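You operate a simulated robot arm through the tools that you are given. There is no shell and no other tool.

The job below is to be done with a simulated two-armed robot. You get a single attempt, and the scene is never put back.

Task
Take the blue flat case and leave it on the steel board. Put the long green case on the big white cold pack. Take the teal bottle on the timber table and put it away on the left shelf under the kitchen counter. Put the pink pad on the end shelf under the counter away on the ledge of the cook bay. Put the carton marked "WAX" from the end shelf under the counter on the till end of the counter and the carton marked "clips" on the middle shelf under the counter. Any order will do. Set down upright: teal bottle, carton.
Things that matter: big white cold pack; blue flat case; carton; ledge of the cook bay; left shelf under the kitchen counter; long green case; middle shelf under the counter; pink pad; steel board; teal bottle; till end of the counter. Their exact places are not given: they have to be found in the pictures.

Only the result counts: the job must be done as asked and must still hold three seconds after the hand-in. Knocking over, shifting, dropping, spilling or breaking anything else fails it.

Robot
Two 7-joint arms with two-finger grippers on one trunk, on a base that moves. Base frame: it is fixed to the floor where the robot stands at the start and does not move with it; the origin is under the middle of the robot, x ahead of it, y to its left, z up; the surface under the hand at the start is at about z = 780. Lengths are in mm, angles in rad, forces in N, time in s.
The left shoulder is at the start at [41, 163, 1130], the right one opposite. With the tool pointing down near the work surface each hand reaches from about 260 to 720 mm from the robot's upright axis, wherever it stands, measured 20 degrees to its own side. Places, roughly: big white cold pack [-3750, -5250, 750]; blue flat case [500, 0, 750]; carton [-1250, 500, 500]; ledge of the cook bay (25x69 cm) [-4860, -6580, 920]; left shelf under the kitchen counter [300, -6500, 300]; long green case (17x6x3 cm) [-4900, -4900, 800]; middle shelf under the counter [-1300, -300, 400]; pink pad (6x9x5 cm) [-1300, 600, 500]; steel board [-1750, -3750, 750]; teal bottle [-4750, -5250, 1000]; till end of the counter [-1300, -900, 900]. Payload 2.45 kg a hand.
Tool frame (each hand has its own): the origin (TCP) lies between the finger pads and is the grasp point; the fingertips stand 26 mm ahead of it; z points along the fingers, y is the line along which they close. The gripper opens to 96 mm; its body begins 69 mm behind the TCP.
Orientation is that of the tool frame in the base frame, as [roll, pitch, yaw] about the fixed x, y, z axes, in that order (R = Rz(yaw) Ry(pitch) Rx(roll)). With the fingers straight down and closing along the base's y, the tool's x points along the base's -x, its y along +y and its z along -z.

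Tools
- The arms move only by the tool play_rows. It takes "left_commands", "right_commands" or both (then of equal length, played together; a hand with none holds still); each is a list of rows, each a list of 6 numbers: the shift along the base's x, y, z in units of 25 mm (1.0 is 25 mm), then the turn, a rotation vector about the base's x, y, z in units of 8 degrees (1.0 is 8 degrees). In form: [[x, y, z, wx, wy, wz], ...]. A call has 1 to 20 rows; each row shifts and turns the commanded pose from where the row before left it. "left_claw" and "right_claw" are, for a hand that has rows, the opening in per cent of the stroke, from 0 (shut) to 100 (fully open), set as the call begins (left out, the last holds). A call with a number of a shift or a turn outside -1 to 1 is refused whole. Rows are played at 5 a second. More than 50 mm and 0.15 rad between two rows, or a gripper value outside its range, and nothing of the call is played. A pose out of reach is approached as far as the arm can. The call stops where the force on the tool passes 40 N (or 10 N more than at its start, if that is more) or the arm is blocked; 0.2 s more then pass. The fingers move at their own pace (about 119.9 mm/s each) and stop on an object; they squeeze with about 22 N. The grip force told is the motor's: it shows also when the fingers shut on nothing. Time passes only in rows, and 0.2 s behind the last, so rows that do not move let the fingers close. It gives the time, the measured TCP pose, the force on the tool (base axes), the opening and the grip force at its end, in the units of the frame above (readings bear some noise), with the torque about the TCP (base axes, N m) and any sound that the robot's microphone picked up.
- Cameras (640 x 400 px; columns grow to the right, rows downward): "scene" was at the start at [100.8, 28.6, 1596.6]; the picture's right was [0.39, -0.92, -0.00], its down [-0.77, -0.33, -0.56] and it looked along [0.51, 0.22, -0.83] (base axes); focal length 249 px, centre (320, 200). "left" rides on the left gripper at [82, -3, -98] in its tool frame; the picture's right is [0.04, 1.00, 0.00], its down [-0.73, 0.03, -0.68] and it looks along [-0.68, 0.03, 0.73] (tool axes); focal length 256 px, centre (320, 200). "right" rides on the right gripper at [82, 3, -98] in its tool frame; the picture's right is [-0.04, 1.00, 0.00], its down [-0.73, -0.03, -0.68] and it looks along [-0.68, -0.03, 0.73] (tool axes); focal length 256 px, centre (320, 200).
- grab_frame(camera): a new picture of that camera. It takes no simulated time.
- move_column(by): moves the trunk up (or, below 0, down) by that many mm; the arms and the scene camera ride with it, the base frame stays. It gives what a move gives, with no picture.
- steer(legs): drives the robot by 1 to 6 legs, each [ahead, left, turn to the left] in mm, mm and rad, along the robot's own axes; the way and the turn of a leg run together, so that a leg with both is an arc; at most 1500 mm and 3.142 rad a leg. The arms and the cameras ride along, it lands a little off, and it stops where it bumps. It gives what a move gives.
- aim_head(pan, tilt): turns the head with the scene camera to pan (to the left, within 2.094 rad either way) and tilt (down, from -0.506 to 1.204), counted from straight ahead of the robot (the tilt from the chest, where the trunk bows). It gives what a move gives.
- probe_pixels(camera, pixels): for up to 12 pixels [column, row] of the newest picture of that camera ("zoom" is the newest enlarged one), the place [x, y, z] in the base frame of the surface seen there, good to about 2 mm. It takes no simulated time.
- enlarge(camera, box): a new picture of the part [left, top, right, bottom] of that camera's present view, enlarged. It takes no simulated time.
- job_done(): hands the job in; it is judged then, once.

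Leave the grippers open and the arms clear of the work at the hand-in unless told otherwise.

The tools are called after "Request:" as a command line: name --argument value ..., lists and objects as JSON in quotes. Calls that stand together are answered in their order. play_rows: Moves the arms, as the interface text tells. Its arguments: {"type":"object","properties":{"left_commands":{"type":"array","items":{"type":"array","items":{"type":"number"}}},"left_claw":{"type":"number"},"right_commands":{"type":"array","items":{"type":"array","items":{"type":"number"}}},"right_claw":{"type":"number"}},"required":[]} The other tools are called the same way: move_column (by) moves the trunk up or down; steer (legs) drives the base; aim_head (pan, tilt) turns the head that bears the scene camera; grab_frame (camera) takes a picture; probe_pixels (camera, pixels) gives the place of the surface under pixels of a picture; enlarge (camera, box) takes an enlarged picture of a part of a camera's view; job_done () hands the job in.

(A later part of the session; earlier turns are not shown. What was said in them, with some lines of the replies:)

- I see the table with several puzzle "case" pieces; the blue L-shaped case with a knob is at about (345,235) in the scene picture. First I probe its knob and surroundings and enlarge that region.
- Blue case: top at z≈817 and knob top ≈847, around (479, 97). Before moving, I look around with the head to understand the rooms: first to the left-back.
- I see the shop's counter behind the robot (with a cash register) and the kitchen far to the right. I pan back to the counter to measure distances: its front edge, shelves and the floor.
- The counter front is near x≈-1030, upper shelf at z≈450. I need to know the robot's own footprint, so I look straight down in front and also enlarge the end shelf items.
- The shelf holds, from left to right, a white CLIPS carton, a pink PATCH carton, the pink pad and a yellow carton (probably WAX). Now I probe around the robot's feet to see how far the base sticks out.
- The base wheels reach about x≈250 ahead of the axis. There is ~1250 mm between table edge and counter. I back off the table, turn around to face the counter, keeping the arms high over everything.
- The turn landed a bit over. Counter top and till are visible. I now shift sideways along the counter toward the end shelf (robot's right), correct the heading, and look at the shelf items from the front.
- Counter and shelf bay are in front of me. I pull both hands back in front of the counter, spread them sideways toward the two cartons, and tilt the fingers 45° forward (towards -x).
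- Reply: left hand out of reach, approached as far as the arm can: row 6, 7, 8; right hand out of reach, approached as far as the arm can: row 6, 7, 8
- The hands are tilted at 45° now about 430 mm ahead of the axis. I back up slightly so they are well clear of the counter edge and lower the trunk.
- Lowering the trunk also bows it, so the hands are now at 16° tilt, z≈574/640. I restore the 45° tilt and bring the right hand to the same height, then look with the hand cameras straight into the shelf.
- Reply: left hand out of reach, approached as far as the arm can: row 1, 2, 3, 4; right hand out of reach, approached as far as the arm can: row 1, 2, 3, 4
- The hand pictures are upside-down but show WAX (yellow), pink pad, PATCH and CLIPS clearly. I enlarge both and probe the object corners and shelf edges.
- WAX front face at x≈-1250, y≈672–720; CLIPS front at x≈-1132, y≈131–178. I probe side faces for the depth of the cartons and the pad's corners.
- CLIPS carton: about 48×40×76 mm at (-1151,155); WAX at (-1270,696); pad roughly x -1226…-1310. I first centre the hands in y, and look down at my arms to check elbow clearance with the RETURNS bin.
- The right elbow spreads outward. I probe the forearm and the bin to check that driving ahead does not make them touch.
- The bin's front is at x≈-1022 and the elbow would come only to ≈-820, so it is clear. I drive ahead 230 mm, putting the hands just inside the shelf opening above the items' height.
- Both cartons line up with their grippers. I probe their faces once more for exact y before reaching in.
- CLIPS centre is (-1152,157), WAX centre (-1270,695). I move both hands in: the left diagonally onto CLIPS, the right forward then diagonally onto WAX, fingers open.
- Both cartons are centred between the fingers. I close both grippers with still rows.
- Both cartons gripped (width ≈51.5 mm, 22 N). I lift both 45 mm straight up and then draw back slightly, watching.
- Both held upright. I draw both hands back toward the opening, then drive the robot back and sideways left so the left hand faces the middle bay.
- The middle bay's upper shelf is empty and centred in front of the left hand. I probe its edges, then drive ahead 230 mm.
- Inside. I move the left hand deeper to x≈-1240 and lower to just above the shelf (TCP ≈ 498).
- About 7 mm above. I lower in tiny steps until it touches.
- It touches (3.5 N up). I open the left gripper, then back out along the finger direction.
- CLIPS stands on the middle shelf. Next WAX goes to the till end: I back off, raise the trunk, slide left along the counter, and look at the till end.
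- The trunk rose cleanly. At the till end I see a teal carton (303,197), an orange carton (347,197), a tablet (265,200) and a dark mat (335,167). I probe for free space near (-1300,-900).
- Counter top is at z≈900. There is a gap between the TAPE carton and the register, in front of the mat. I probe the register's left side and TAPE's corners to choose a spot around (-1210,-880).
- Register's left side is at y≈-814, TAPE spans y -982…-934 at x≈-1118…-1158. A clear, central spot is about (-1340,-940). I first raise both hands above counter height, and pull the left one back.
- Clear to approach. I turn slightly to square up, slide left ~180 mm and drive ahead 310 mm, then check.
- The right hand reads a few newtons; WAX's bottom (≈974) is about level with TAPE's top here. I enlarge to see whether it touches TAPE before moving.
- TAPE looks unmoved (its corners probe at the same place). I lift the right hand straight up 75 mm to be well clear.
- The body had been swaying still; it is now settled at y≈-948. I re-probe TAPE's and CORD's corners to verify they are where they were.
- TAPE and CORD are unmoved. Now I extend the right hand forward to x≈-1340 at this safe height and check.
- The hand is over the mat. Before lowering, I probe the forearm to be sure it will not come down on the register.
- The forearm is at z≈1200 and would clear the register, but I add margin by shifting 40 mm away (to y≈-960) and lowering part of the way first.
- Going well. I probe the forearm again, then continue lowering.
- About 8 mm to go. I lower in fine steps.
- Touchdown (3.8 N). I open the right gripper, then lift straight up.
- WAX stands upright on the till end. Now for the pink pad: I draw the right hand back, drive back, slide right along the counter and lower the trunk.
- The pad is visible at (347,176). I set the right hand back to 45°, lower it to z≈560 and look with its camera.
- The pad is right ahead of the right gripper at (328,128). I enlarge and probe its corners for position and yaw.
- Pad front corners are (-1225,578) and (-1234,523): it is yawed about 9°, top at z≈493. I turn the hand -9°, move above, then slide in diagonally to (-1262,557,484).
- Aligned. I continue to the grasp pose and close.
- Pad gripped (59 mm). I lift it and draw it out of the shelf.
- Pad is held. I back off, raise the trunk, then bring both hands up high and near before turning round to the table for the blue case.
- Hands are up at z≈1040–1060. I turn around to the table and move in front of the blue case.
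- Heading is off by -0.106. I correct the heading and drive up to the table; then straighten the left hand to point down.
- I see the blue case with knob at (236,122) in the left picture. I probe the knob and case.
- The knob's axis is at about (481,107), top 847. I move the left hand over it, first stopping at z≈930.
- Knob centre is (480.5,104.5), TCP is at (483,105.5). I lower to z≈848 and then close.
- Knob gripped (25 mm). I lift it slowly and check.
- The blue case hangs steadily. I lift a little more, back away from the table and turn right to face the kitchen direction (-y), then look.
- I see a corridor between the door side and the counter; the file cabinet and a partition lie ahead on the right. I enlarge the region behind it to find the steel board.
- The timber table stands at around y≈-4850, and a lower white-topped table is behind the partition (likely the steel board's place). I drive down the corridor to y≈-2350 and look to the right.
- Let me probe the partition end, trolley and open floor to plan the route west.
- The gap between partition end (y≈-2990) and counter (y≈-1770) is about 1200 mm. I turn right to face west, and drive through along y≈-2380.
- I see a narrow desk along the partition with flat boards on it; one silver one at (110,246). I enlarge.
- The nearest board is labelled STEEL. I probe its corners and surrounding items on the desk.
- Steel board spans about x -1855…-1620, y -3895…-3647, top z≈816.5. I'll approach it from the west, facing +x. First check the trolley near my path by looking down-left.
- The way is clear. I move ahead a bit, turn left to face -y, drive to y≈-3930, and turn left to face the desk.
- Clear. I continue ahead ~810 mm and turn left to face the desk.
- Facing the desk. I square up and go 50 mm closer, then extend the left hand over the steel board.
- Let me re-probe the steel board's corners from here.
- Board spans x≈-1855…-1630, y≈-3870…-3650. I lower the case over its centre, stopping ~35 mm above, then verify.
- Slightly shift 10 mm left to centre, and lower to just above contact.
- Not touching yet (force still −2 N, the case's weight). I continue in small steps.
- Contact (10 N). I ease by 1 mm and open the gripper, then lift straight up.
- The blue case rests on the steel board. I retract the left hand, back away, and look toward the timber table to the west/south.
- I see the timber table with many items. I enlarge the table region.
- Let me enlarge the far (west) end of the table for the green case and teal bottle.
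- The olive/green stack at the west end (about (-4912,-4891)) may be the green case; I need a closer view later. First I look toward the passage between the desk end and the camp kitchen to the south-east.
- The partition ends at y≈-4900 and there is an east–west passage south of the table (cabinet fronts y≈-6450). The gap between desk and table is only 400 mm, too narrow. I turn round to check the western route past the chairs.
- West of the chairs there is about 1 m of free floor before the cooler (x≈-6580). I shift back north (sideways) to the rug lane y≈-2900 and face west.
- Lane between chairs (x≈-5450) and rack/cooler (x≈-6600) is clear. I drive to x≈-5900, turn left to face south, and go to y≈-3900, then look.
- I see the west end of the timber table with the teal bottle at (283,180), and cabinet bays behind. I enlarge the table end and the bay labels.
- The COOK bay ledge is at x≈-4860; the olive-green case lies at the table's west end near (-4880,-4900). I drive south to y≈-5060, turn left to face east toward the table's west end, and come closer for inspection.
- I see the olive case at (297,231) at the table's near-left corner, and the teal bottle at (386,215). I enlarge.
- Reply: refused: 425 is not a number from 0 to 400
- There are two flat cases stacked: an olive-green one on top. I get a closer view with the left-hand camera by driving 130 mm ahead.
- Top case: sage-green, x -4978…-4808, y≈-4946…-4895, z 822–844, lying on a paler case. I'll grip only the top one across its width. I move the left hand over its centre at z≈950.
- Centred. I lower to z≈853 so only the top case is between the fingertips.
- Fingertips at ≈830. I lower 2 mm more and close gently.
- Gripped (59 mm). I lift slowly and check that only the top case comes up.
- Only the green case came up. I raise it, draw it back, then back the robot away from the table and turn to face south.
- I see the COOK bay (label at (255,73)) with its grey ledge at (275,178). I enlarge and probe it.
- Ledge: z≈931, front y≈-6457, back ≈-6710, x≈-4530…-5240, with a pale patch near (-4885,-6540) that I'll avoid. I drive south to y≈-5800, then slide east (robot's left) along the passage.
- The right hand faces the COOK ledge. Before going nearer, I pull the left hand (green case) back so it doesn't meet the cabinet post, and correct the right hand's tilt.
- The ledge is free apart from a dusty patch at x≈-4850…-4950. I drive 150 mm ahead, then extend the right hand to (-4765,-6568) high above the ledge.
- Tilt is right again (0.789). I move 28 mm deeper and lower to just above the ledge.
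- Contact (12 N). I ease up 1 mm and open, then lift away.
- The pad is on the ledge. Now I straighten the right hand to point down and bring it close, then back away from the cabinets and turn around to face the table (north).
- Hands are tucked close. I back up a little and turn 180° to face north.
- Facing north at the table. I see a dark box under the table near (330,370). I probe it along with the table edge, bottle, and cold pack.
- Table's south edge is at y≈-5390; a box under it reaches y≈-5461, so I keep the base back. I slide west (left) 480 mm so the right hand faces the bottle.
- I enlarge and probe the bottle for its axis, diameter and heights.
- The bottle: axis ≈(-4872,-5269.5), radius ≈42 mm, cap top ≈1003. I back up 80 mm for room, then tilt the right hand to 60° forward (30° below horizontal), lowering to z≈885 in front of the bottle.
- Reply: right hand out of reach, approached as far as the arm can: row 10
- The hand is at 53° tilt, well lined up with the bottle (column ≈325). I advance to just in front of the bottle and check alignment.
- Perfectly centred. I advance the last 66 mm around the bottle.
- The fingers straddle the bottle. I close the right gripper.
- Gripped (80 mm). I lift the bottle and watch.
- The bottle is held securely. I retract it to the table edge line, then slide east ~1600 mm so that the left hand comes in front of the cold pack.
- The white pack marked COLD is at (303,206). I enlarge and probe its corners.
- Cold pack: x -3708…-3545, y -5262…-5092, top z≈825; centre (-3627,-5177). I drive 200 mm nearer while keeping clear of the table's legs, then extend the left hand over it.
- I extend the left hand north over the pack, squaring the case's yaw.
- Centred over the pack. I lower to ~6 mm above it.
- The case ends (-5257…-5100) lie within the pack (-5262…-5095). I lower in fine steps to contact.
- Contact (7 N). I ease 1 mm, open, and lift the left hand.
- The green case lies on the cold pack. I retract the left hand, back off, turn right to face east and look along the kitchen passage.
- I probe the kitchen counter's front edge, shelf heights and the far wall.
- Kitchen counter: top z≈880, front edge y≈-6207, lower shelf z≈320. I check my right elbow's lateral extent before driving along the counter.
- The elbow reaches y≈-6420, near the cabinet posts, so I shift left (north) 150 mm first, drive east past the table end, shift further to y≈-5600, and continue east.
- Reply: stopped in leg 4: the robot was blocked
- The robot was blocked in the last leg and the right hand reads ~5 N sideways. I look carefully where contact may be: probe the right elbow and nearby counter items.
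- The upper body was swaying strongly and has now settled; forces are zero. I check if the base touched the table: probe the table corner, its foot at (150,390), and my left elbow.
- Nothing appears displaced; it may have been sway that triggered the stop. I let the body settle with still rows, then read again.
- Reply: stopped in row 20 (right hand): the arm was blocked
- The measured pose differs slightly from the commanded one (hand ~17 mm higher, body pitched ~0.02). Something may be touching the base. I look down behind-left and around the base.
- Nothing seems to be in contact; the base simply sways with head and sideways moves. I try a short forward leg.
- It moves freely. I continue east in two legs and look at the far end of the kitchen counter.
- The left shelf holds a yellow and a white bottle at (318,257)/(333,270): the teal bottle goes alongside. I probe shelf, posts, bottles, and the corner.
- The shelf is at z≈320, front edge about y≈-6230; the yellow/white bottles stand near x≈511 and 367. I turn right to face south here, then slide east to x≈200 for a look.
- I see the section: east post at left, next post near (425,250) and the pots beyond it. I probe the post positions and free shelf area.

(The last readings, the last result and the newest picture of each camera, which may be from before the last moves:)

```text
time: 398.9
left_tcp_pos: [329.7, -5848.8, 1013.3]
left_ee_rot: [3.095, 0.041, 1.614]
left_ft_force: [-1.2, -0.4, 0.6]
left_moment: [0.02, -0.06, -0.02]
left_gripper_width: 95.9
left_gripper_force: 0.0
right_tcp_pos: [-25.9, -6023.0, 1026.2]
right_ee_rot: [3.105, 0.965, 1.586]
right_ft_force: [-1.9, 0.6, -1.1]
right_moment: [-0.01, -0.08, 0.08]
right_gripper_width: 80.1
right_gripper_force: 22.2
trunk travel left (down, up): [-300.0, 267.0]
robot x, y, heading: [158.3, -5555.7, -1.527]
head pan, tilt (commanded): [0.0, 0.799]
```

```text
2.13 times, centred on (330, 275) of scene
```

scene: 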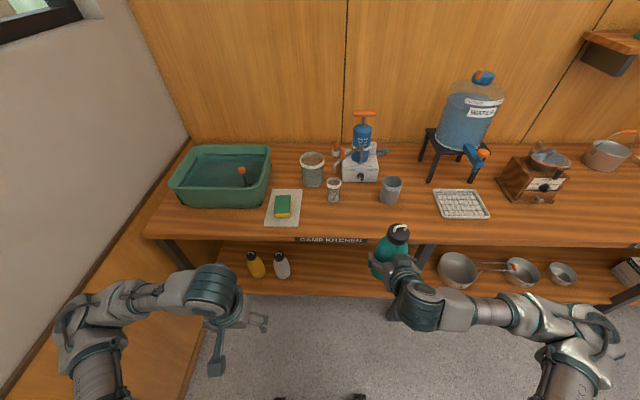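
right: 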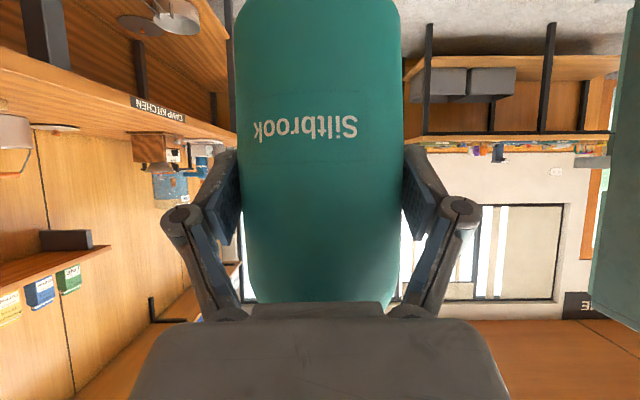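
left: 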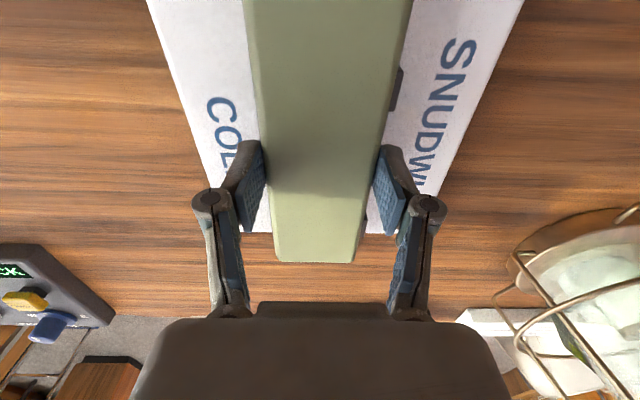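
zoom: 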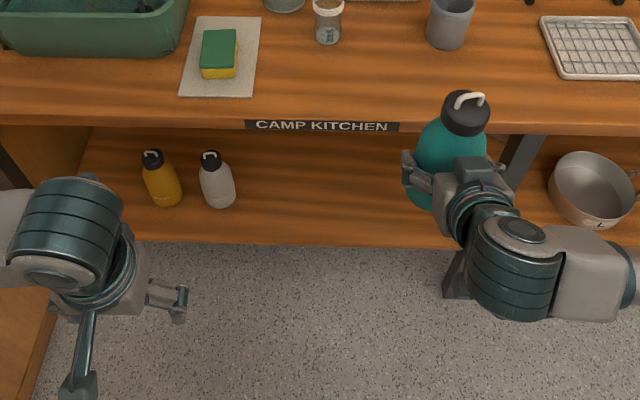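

The left section runs from x≈-237 to 777. I'll set the bottle at about (130,-6380). I shift east, back up a bit, square the heading, then extend the right hand forward so it keeps its pose when the trunk goes down.

Request:
steer --legs '[[-180, 0, -0.044], [0, 115, 0]]'

Request:
play_rows --right_commands '[[0.2, -0.8, -0.4, 0, 0, 0], [0.2, -0.8, -0.4, 0, 0, 0], [0.2, -0.8, -0.4, 0, 0, 0], [0.2, -0.8, -0.4, 0, 0, 0], [0.2, -0.8, -0.4, 0, 0, 0], [0.2, -0.8, -0.4, 0, 0, 0], [0.1, -0.8, -0.4, 0, 0, 0], [0, 0, 0, 0, 0, 0], [0, 0, 0, 0, 0, 0]]'

Request:
grab_frame --camera "scene"

```text
time: 401.2
left_tcp_pos: [388.6, -5670.3, 1019.1]
left_ee_rot: [3.067, 0.045, 1.567]
left_ft_force: [-0.6, -0.1, 1.2]
left_moment: [0.0, -0.09, -0.02]
left_gripper_width: 96.0
left_gripper_force: 0.0
right_tcp_pos: [26.3, -5828.4, 1022.1]
right_ee_rot: [3.06, 0.965, 1.502]
right_ft_force: [-4.6, 1.7, -1.4]
right_moment: [-0.08, -0.17, 0.28]
right_gripper_width: 80.0
right_gripper_force: 22.1
trunk travel left (down, up): [-300.0, 267.0]
robot x, y, heading: [261.7, -5369.8, -1.572]
head pan, tilt (commanded): [0.0, 0.799]
```

```text
time: 403.2
left_tcp_pos: [405.8, -5669.5, 1016.6]
left_ee_rot: [3.078, 0.047, 1.562]
left_ft_force: [-0.6, 0.7, 0.1]
left_moment: [-0.03, -0.03, -0.02]
left_gripper_width: 95.9
left_gripper_force: 0.1
right_tcp_pos: [75.9, -5969.3, 956.4]
right_ee_rot: [3.093, 0.965, 1.531]
right_ft_force: [-0.6, 0.6, -1.6]
right_moment: [-0.02, -0.03, 0.04]
right_gripper_width: 80.0
right_gripper_force: 22.4
trunk travel left (down, up): [-300.0, 267.0]
robot x, y, heading: [257.9, -5370.2, -1.569]
head pan, tilt (commanded): [0.0, 0.799]
```

```text
taken
```

scene: 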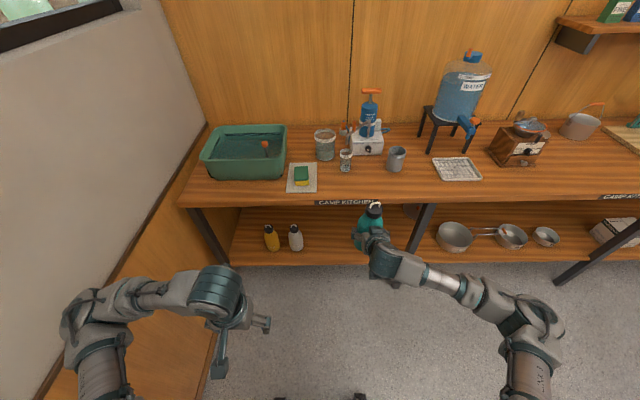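

The hand is 600 mm ahead now. I also extend the left hand forward to ~530 mm so it stays reachable, then lower the trunk.

Request:
play_rows --left_commands '[[0, -0.95, -0.2, 0, 0, 0], [0, -0.95, -0.2, 0, 0, 0], [0, -0.95, -0.2, 0, 0, 0], [0, -0.95, -0.2, 0, 0, 0], [0, -0.95, -0.2, 0, 0, 0], [0, -0.95, -0.2, 0, 0, 0], [0, -0.95, -0.2, 0, 0, 0], [0, -0.95, -0.2, 0, 0, 0], [0, -0.95, -0.2, 0, 0, 0], [0, -0.95, -0.2, 0, 0, 0]]'

Request:
move_column --by -150

Request:
grab_frame --camera "scene"

```text
time: 405.4
left_tcp_pos: [419.4, -5908.3, 964.0]
left_ee_rot: [3.097, 0.046, 1.565]
left_ft_force: [-0.6, -0.3, 0.1]
left_moment: [0.01, -0.01, 0.01]
left_gripper_width: 95.9
left_gripper_force: 0.0
right_tcp_pos: [90.1, -5969.0, 958.1]
right_ee_rot: [3.116, 0.966, 1.551]
right_ft_force: [-0.6, 0.7, -1.8]
right_moment: [0.03, -0.03, 0.03]
right_gripper_width: 80.0
right_gripper_force: 22.0
trunk travel left (down, up): [-300.0, 267.0]
robot x, y, heading: [261.2, -5373.1, -1.57]
head pan, tilt (commanded): [0.0, 0.799]
```

```text
time: 407.1
left_tcp_pos: [402.7, -5907.2, 819.0]
left_ee_rot: [3.082, 0.049, 1.564]
left_ft_force: [-1.2, -0.1, 1.4]
left_moment: [-0.03, -0.11, 0.05]
left_gripper_width: 96.0
left_gripper_force: 0.0
right_tcp_pos: [72.5, -5967.9, 808.1]
right_ee_rot: [3.092, 0.967, 1.528]
right_ft_force: [-1.2, -0.8, -0.7]
right_moment: [0.0, -0.08, 0.07]
right_gripper_width: 79.9
right_gripper_force: 22.2
trunk travel left (down, up): [-150.0, 417.0]
robot x, y, heading: [255.5, -5370.5, -1.568]
head pan, tilt (commanded): [0.0, 0.799]
```

```text
taken
```

scene: 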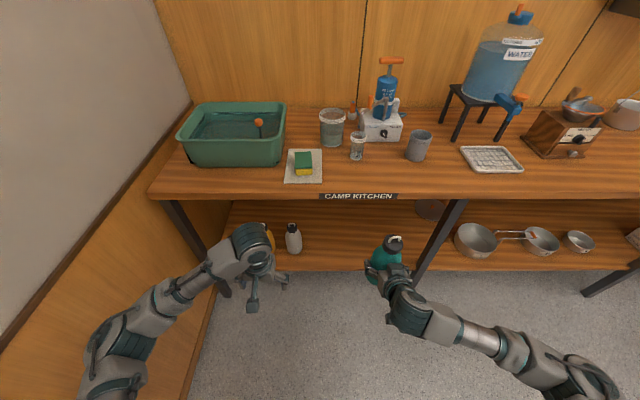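

Poses kept well. I lower the remaining 150 mm.

Request:
move_column --by -150

Request:
grab_frame --camera "scene"

Request:
grab_frame --camera "right"

```text
time: 408.9
left_tcp_pos: [408.0, -5908.4, 667.8]
left_ee_rot: [3.087, 0.047, 1.564]
left_ft_force: [-1.3, 0.0, 0.0]
left_moment: [-0.02, -0.1, 0.0]
left_gripper_width: 96.0
left_gripper_force: 0.1
right_tcp_pos: [76.8, -5968.1, 657.9]
right_ee_rot: [3.094, 0.968, 1.531]
right_ft_force: [-1.4, -0.4, -1.3]
right_moment: [0.0, -0.05, 0.07]
right_gripper_width: 80.1
right_gripper_force: 22.1
trunk travel left (down, up): [0.0, 567.0]
robot x, y, heading: [260.6, -5372.7, -1.569]
head pan, tilt (commanded): [0.0, 0.799]
```

```text
taken
```

scene: 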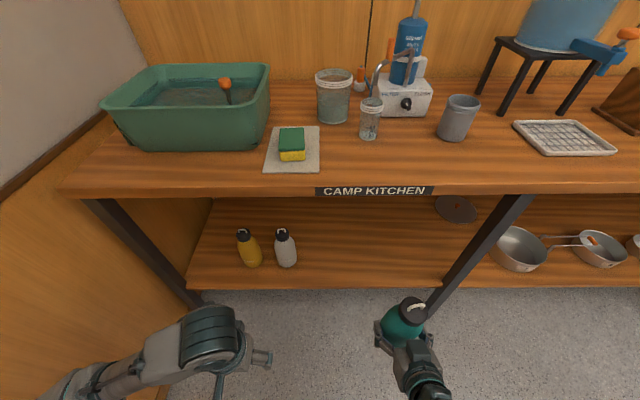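

```text
taken
```

right: 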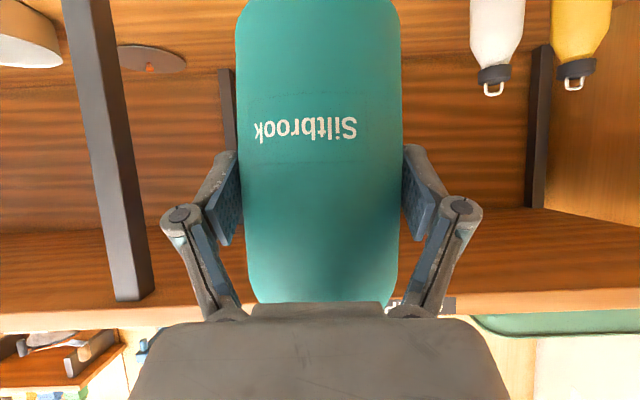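

The pose is kept. I lower the right hand to z≈440 in front of the shelf, shifting it east to x≈130 and correcting the bottle's small tilt.

Request:
play_rows --right_commands '[[0.24, 0, -0.97, 0.031, 0.021, 0], [0.24, 0, -0.97, 0.031, 0.021, 0], [0.24, 0, -0.97, 0.031, 0.021, 0], [0.24, 0, -0.97, 0.031, 0.021, 0], [0.24, 0, -0.97, 0.031, 0.021, 0], [0.24, 0, -0.97, 0.031, 0.021, 0], [0.24, 0, -0.97, 0.031, 0.021, 0], [0.24, 0, -0.97, 0.031, 0.021, 0], [0.24, 0, -0.97, 0.031, 0.021, 0], [0, 0, 0, 0, 0, 0], [0, 0, 0, 0, 0, 0]]'

Request:
grab_frame --camera "scene"

Request:
grab_frame --camera "right"

```text
time: 411.3
left_tcp_pos: [417.7, -5908.4, 664.0]
left_ee_rot: [3.096, 0.045, 1.569]
left_ft_force: [-0.6, -0.2, -0.2]
left_moment: [0.03, 0.0, -0.01]
left_gripper_width: 96.0
left_gripper_force: 0.0
right_tcp_pos: [156.7, -5971.0, 449.4]
right_ee_rot: [-3.121, 0.923, 1.583]
right_ft_force: [0.0, 0.7, -1.6]
right_moment: [0.0, 0.0, 0.02]
right_gripper_width: 80.2
right_gripper_force: 22.5
right hand out of reach, approached as far as the arm can: row 7, 8, 9
trunk travel left (down, up): [0.0, 567.0]
robot x, y, heading: [261.6, -5371.8, -1.568]
head pan, tilt (commanded): [0.0, 0.799]
```

```text
taken
```

scene: 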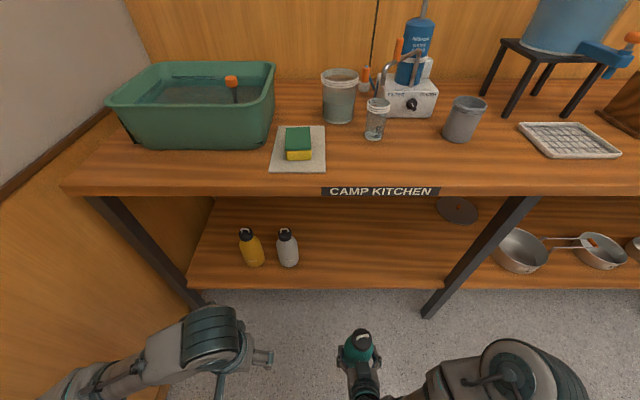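

```text
taken
```

right: 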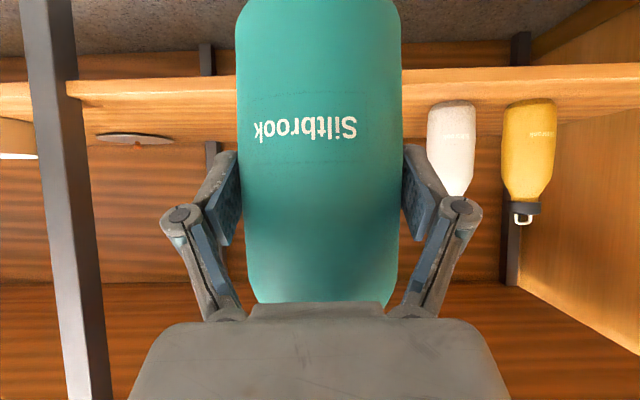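

Bottle is vertical (tilt <1°), TCP at (157,-5971,449), bottom ≈363, above the 320 shelf. Before driving in, I pull the left hand up and back so that it stays clear of the counter.

Request:
play_rows --left_commands '[[0, 0.4, 1, 0, 0, 0], [0, 0.4, 1, 0, 0, 0], [0, 0.4, 1, 0, 0, 0], [0, 0.4, 1, 0, 0, 0], [0, 0.4, 1, 0, 0, 0], [0, 0.4, 1, 0, 0, 0], [0, 0.4, 1, 0, 0, 0], [0, 0.4, 1, 0, 0, 0], [0, 0.4, 1, 0, 0, 0], [0, 0.4, 1, 0, 0, 0], [0, 0.4, 1, 0, 0, 0], [0, 0.4, 1, 0, 0, 0]]'

Request:
probe_pixels --camera "right" --pixels '[[150, 95], [150, 105], [450, 75], [60, 60], [135, 137], [430, 120], [470, 120], [450, 100]]'

Request:
grab_frame --camera "scene"

```text
time: 413.9
left_tcp_pos: [419.8, -5786.1, 967.0]
left_ee_rot: [3.099, 0.046, 1.566]
left_ft_force: [0.4, 0.3, -0.6]
left_moment: [-0.02, 0.01, -0.01]
left_gripper_width: 96.1
left_gripper_force: 0.0
right_tcp_pos: [156.9, -5969.6, 450.3]
right_ee_rot: [-3.118, 0.924, 1.585]
right_ft_force: [0.3, -0.5, -0.5]
right_moment: [0.01, -0.01, 0.0]
right_gripper_width: 79.9
right_gripper_force: 21.6
trunk travel left (down, up): [0.0, 567.0]
robot x, y, heading: [260.9, -5370.2, -1.569]
head pan, tilt (commanded): [0.0, 0.799]
```

```text
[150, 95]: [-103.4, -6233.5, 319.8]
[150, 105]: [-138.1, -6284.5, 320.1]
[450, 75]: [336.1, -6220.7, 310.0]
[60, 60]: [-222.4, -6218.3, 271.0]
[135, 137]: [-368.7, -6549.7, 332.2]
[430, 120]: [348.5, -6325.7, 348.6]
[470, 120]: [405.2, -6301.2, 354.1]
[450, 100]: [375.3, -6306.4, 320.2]
```

```text
taken
```

scene: 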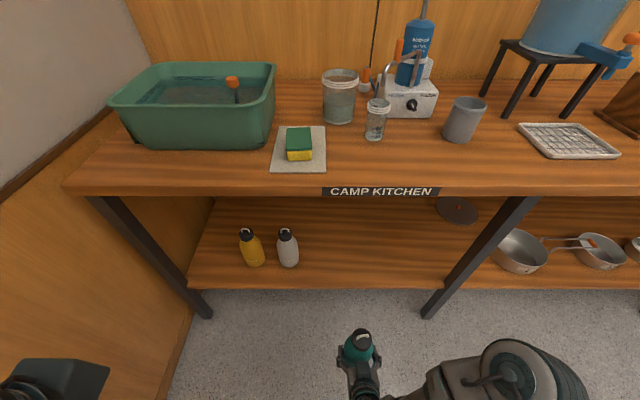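

The way is free. I drive ahead 270 mm; the bottle enters above the shelf.

Request:
steer --legs '[[270, 0, 0]]'

Request:
grab_frame --camera "right"

Request:
grab_frame --camera "scene"

```text
time: 415.8
left_tcp_pos: [419.1, -6064.5, 966.5]
left_ee_rot: [3.1, 0.044, 1.565]
left_ft_force: [-0.6, -1.3, -0.1]
left_moment: [0.02, 0.01, 0.02]
left_gripper_width: 96.0
left_gripper_force: 0.0
right_tcp_pos: [157.3, -6243.5, 448.4]
right_ee_rot: [-3.117, 0.92, 1.583]
right_ft_force: [-0.3, 0.2, -2.1]
right_moment: [0.01, 0.01, -0.01]
right_gripper_width: 80.2
right_gripper_force: 22.0
trunk travel left (down, up): [0.0, 567.0]
robot x, y, heading: [260.6, -5644.0, -1.575]
head pan, tilt (commanded): [0.0, 0.799]
```

```text
taken
```

right: 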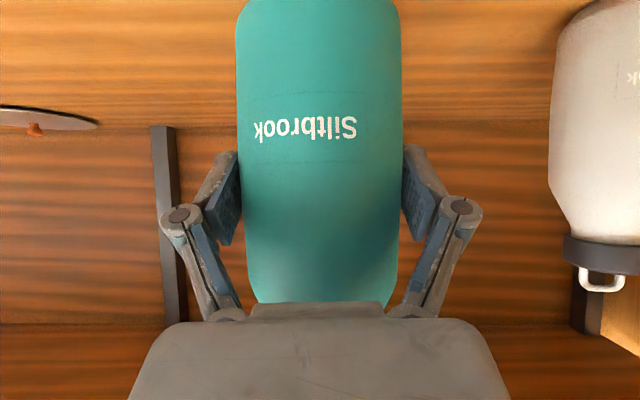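

```text
taken
```

scene: 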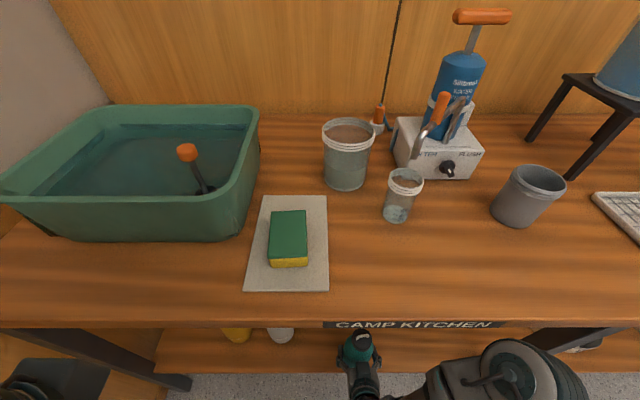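

Request:
probe_pixels --camera "scene" --pixels '[[510, 350], [540, 370], [470, 375], [430, 385], [360, 345], [370, 385], [490, 395], [20, 380]]'

```text
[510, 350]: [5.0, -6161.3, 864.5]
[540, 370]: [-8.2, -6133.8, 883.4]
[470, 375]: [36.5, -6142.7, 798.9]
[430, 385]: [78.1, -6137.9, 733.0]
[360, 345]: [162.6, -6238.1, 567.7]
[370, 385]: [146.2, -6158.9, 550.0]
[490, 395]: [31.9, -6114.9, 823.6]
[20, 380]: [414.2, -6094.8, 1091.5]
```

The right elbow is only ~40 mm from the counter edge (y≈-6200). I back up 55 mm for margin and will extend the arm instead.

Request:
steer --legs '[[-55, 0, 0]]'

Request:
play_rows --right_commands '[[-0.05, -0.8, 0, 0, 0, 0], [-0.05, -0.8, 0, 0, 0, 0], [-0.05, -0.8, 0, 0, 0, 0], [-0.05, -0.8, 0, 0, 0, 0], [0, 0, 0, 0, 0, 0]]'

Request:
grab_frame --camera "scene"

Request:
grab_frame --camera "right"

```text
time: 416.8
left_tcp_pos: [419.4, -6002.0, 969.7]
left_ee_rot: [3.096, 0.051, 1.566]
left_ft_force: [-0.1, 0.3, 0.1]
left_moment: [-0.02, -0.06, -0.01]
left_gripper_width: 96.0
left_gripper_force: 0.1
right_tcp_pos: [157.8, -6186.9, 454.5]
right_ee_rot: [-3.119, 0.929, 1.584]
right_ft_force: [-0.5, 0.1, -1.4]
right_moment: [0.04, -0.01, -0.03]
right_gripper_width: 80.1
right_gripper_force: 22.5
trunk travel left (down, up): [0.0, 567.0]
robot x, y, heading: [266.5, -5591.8, -1.572]
head pan, tilt (commanded): [0.0, 0.799]
```

```text
time: 418.0
left_tcp_pos: [419.1, -5996.0, 973.2]
left_ee_rot: [3.097, 0.058, 1.568]
left_ft_force: [-0.2, 0.9, 0.1]
left_moment: [-0.04, 0.02, 0.0]
left_gripper_width: 96.1
left_gripper_force: 0.0
right_tcp_pos: [152.6, -6262.9, 455.5]
right_ee_rot: [-3.117, 0.932, 1.586]
right_ft_force: [0.1, -0.6, -2.1]
right_moment: [0.01, 0.01, 0.0]
right_gripper_width: 79.7
right_gripper_force: 21.9
trunk travel left (down, up): [0.0, 567.0]
robot x, y, heading: [263.3, -5588.7, -1.574]
head pan, tilt (commanded): [0.0, 0.799]
```

```text
taken
```

scene: 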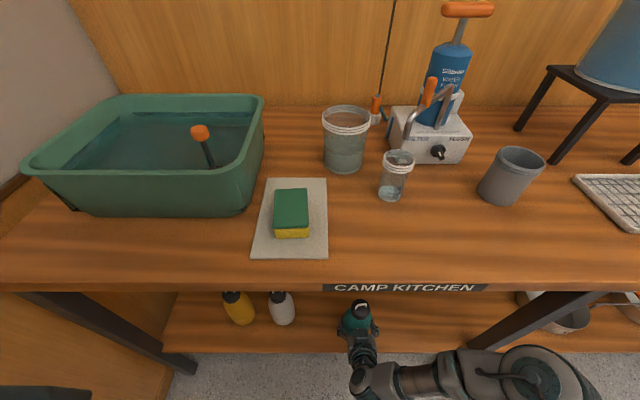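

```text
taken
```

right: 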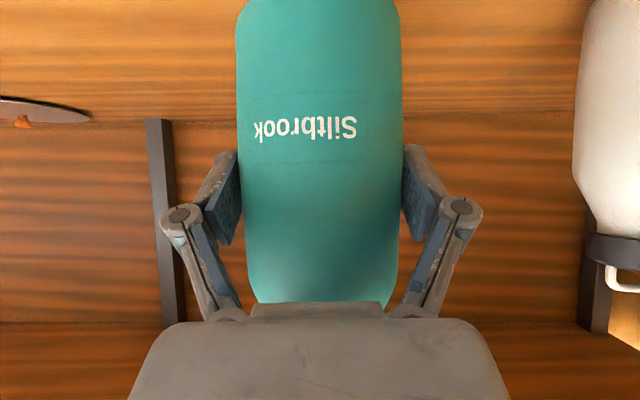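

Request:
probe_pixels --camera "scene" --pixels '[[535, 350], [550, 385], [500, 360], [450, 355], [400, 370], [360, 365], [590, 390], [370, 345]]'

```text
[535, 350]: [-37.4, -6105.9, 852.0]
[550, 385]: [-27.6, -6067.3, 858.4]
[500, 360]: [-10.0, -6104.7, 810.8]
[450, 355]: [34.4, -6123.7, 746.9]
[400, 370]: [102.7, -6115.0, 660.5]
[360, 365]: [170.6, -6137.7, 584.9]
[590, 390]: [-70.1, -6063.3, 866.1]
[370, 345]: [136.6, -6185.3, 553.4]
```

Elbow now has ~95 mm clearance. I extend further to y≈-6370.

Request:
play_rows --right_commands '[[-0.05, -0.86, -0.1, 0, 0, 0], [-0.05, -0.86, -0.1, 0, 0, 0], [0, -0.86, -0.1, 0, 0, 0], [0, -0.86, -0.1, 0, 0, 0], [0, -0.86, -0.1, 0, 0, 0], [0, 0, 0, 0, 0, 0], [0, 0, 0, 0, 0, 0]]'

Request:
grab_frame --camera "right"

Request:
grab_frame --camera "scene"

```text
time: 419.6
left_tcp_pos: [419.1, -5995.6, 971.3]
left_ee_rot: [3.096, 0.058, 1.569]
left_ft_force: [0.0, -0.2, -0.4]
left_moment: [-0.01, -0.02, 0.01]
left_gripper_width: 96.1
left_gripper_force: 0.1
right_tcp_pos: [147.0, -6371.1, 444.7]
right_ee_rot: [-3.118, 0.934, 1.586]
right_ft_force: [1.1, -0.3, -1.5]
right_moment: [-0.01, 0.0, 0.0]
right_gripper_width: 80.2
right_gripper_force: 21.8
trunk travel left (down, up): [0.0, 567.0]
robot x, y, heading: [259.7, -5589.2, -1.57]
head pan, tilt (commanded): [0.0, 0.799]
```

```text
taken
```

right: 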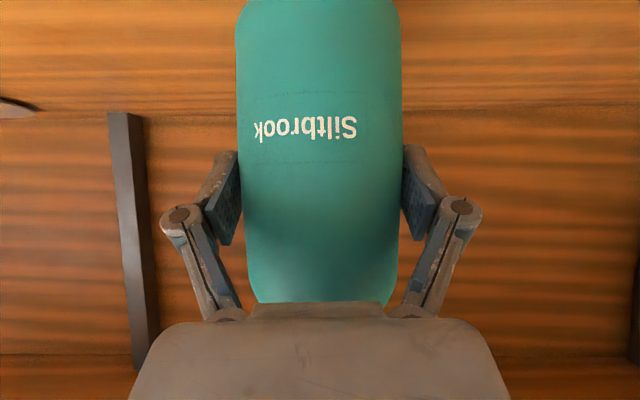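

```text
taken
```

scene: 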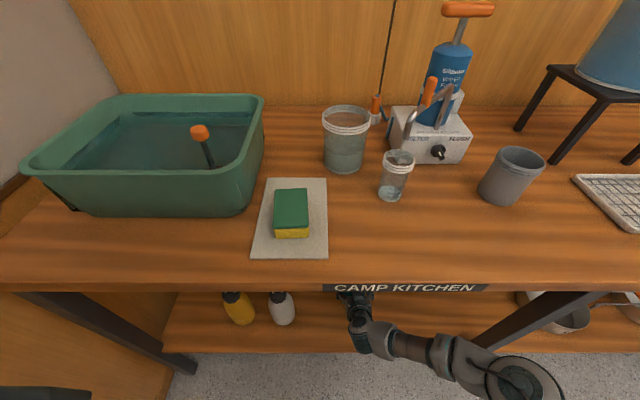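

Now I level the bottle (0.8° correction) and lower toward the shelf.

Request:
play_rows --right_commands '[[0, 0, -0.4, 0.03, -0.1, 0], [0, 0, -0.4, 0, 0, 0], [0, 0, -0.3, 0, 0, 0], [0, 0, -0.15, 0, 0, 0], [0, 0, 0, 0, 0, 0], [0, 0, 0, 0, 0, 0]]'

Request:
probe_pixels --camera "scene" --pixels '[[525, 365], [515, 380], [470, 355], [430, 350], [380, 345], [550, 390]]'

```text
time: 421.0
left_tcp_pos: [419.6, -5996.6, 972.4]
left_ee_rot: [3.096, 0.059, 1.567]
left_ft_force: [-0.5, 0.0, 0.5]
left_moment: [-0.01, 0.04, -0.02]
left_gripper_width: 95.7
left_gripper_force: 0.2
right_tcp_pos: [150.6, -6371.2, 413.6]
right_ee_rot: [-3.141, 0.929, 1.567]
right_ft_force: [0.7, 1.0, -0.2]
right_moment: [0.03, 0.0, -0.02]
right_gripper_width: 79.8
right_gripper_force: 22.2
trunk travel left (down, up): [0.0, 567.0]
robot x, y, heading: [257.0, -5589.5, -1.573]
head pan, tilt (commanded): [0.0, 0.799]
```

```text
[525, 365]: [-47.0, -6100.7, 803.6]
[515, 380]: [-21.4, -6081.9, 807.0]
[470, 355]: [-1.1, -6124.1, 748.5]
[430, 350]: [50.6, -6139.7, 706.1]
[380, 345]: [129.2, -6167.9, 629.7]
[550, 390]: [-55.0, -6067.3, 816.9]
```

Orientation matches the grasp exactly. I lower in fine steps.

Request:
play_rows --right_commands '[[0, 0, -0.1, 0, 0, 0], [0, 0, -0.1, 0, 0, 0], [0, 0, 0, 0, 0, 0], [0, 0, 0, 0, 0, 0]]'

```text
time: 422.0
left_tcp_pos: [419.1, -5995.8, 972.4]
left_ee_rot: [3.096, 0.057, 1.566]
left_ft_force: [-0.1, -0.6, -0.3]
left_moment: [0.05, 0.0, 0.0]
left_gripper_width: 96.1
left_gripper_force: 0.1
right_tcp_pos: [150.0, -6371.7, 408.7]
right_ee_rot: [3.141, 0.93, 1.565]
right_ft_force: [0.2, -0.6, -1.5]
right_moment: [-0.01, -0.02, 0.02]
right_gripper_width: 80.0
right_gripper_force: 21.5
trunk travel left (down, up): [0.0, 567.0]
robot x, y, heading: [260.7, -5590.8, -1.567]
head pan, tilt (commanded): [0.0, 0.799]
```

Request:
play_rows --right_commands '[[0, 0, -0.06, 0, 0, 0], [0, 0, -0.06, 0, 0, 0], [0, 0, 0, 0, 0, 0], [0, 0, 0, 0, 0, 0]]'

```text
time: 423.0
left_tcp_pos: [418.9, -5995.6, 972.5]
left_ee_rot: [3.096, 0.058, 1.567]
left_ft_force: [-0.1, 0.2, 0.2]
left_moment: [0.04, -0.02, -0.01]
left_gripper_width: 95.9
left_gripper_force: 0.0
right_tcp_pos: [151.1, -6371.6, 406.3]
right_ee_rot: [-3.14, 0.932, 1.565]
right_ft_force: [0.4, -0.1, 3.7]
right_moment: [-0.05, 0.12, -0.03]
right_gripper_width: 80.1
right_gripper_force: 22.0
trunk travel left (down, up): [0.0, 567.0]
robot x, y, heading: [259.2, -5592.5, -1.573]
head pan, tilt (commanded): [0.0, 0.799]
```

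Touchdown (3.7 N). I open the right gripper and then withdraw straight back.

Request:
play_rows --right_commands '[[0, 0, 0, 0, 0, 0], [0, 0, 0, 0, 0, 0], [0, 0, 0, 0, 0, 0], [0, 0, 0, 0, 0, 0], [0, 0, 0, 0, 0, 0]]' --right_claw 100

Request:
grab_frame --camera "right"

```text
time: 424.2
left_tcp_pos: [420.2, -5997.4, 973.3]
left_ee_rot: [3.096, 0.057, 1.566]
left_ft_force: [-0.1, 0.2, -0.1]
left_moment: [0.01, -0.01, 0.0]
left_gripper_width: 95.9
left_gripper_force: 0.1
right_tcp_pos: [149.2, -6372.4, 405.1]
right_ee_rot: [3.142, 0.93, 1.565]
right_ft_force: [-0.3, 0.4, -0.6]
right_moment: [0.03, 0.04, 0.0]
right_gripper_width: 95.9
right_gripper_force: 0.1
trunk travel left (down, up): [0.0, 567.0]
robot x, y, heading: [256.7, -5590.8, -1.569]
head pan, tilt (commanded): [0.0, 0.799]
```

```text
taken
```

right: 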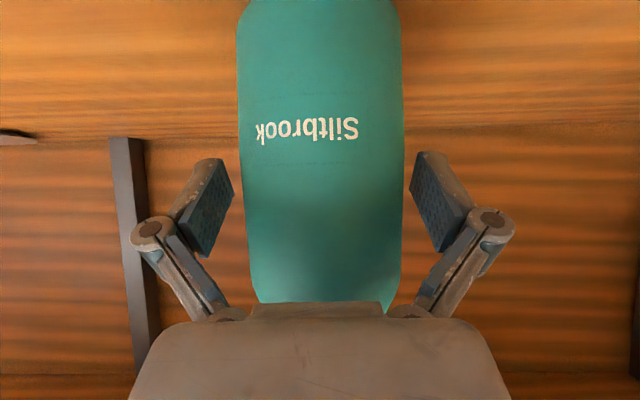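

Bottle stands free between the open fingers. I withdraw backward.

Request:
play_rows --right_commands '[[0, 0.4, 0, 0, 0, 0], [0, 0.6, 0, 0, 0, 0], [0, 0.8, 0, 0, 0, 0], [0, 0.8, 0, 0, 0, 0], [0, 0.8, 0.05, 0, 0, 0], [0, 0.8, 0.1, 0, 0, 0], [0, 0.8, 0.2, 0, 0, 0], [0, 0.8, 0.2, 0, 0, 0]]'

Request:
grab_frame --camera "right"

Request:
grab_frame --camera "scene"

```text
time: 426.0
left_tcp_pos: [419.8, -5996.7, 972.4]
left_ee_rot: [3.097, 0.057, 1.569]
left_ft_force: [-0.8, -0.4, -0.1]
left_moment: [0.05, -0.01, -0.04]
left_gripper_width: 96.0
left_gripper_force: 0.1
right_tcp_pos: [162.5, -6231.3, 426.8]
right_ee_rot: [-3.135, 0.926, 1.566]
right_ft_force: [-0.4, 0.1, -0.3]
right_moment: [0.03, 0.0, 0.0]
right_gripper_width: 96.1
right_gripper_force: 0.2
right hand out of reach, approached as far as the arm can: row 6, 7
trunk travel left (down, up): [0.0, 567.0]
robot x, y, heading: [259.6, -5588.9, -1.567]
head pan, tilt (commanded): [0.0, 0.799]
```

```text
taken
```

right: 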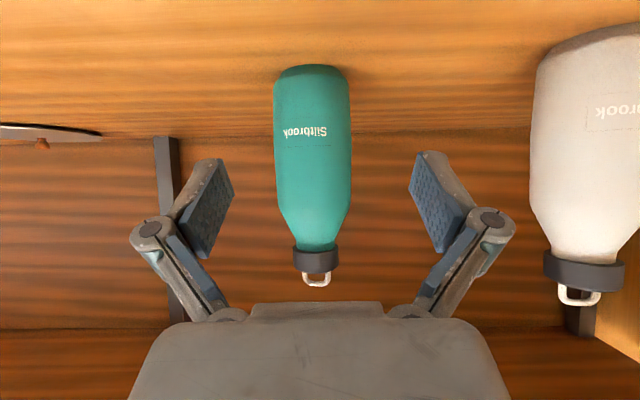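

```text
taken
```

scene: 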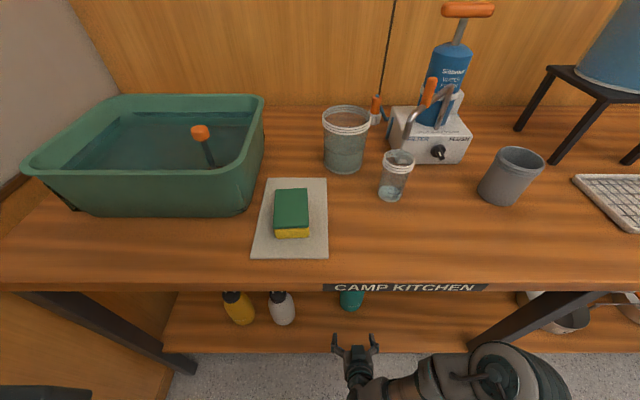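

The teal bottle stands upright on the left shelf. I back away, then raise the trunk and take a final look.

Request:
steer --legs '[[-250, 0, 0]]'

Request:
move_column --by 300

Request:
grab_frame --camera "scene"

Request:
enlarge --camera "scene" --box '[180, 180, 480, 330]'

```text
time: 427.8
left_tcp_pos: [418.1, -5747.3, 973.4]
left_ee_rot: [3.097, 0.059, 1.564]
left_ft_force: [0.1, -0.3, 0.1]
left_moment: [-0.03, 0.0, -0.01]
left_gripper_width: 95.9
left_gripper_force: 0.0
right_tcp_pos: [162.2, -5984.2, 427.4]
right_ee_rot: [-3.134, 0.927, 1.563]
right_ft_force: [0.2, -0.7, -0.4]
right_moment: [0.02, 0.0, -0.02]
right_gripper_width: 95.8
right_gripper_force: 0.1
trunk travel left (down, up): [0.0, 567.0]
robot x, y, heading: [263.8, -5345.3, -1.576]
head pan, tilt (commanded): [0.0, 0.799]
```

```text
time: 430.8
left_tcp_pos: [418.3, -5742.8, 1274.4]
left_ee_rot: [3.096, 0.063, 1.563]
left_ft_force: [0.7, 0.9, 0.5]
left_moment: [0.03, 0.02, -0.01]
left_gripper_width: 96.2
left_gripper_force: 0.1
right_tcp_pos: [160.9, -5981.6, 730.9]
right_ee_rot: [-3.135, 0.934, 1.563]
right_ft_force: [-0.7, -1.0, 0.4]
right_moment: [0.01, -0.06, -0.02]
right_gripper_width: 95.8
right_gripper_force: 0.1
trunk travel left (down, up): [-300.0, 267.0]
robot x, y, heading: [257.5, -5340.2, -1.572]
head pan, tilt (commanded): [0.0, 0.799]
```

```text
taken
```

scene: 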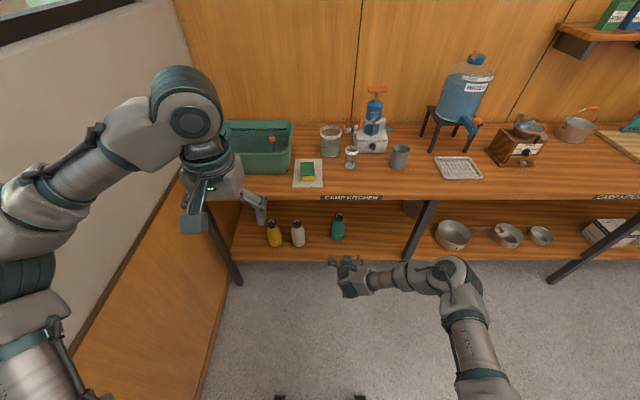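

```text
2.13 times, centred on (330, 255) of scene
```

zoom: 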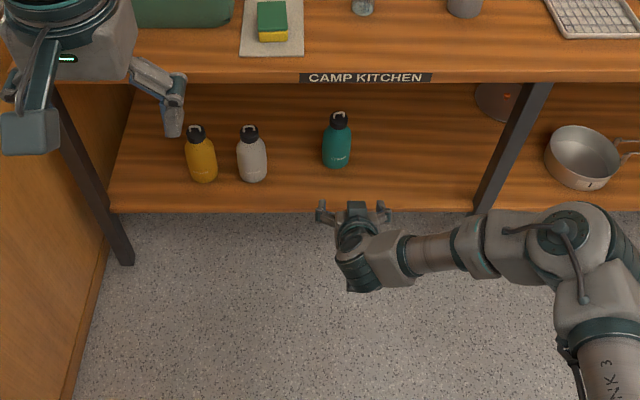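

Everything is in place: teal bottle upright beside the other bottles, both grippers open and clear. I hand the job in.

Request:
job_done

```text
The job is handed in.
```

I did all six moves and handed the job in. I checked each item in the pictures as I set it down, but I did not go back to look at the earlier ones before the hand-in.

| Item | Where it is now |
|---|---|
| Blue flat case | On the steel board, near its centre |
| Long green case | On the big white cold pack |
| Teal bottle | Upright on the left shelf under the kitchen counter, beside the yellow and white bottles |
| Pink pad | On the ledge of the cook bay |
| WAX carton | Upright on the till end of the counter, on the handover mat |
| CLIPS carton | Upright on the middle shelf under the counter |

- **Green case:** the case I took was the top one of two stacked cases of about the right size. The paler one underneath stayed where it was.
- **A blocked move:** near the east end of the timber table the base reported being blocked once. I saw nothing touched or moved, the body was swaying at the time, and it then drove on freely.
- **Near the TAPE carton:** while I was placing WAX, the carton came level with the TAPE carton beside it. I measured TAPE again afterwards and it had not moved.

Both grippers are open and the arms are clear of the work.
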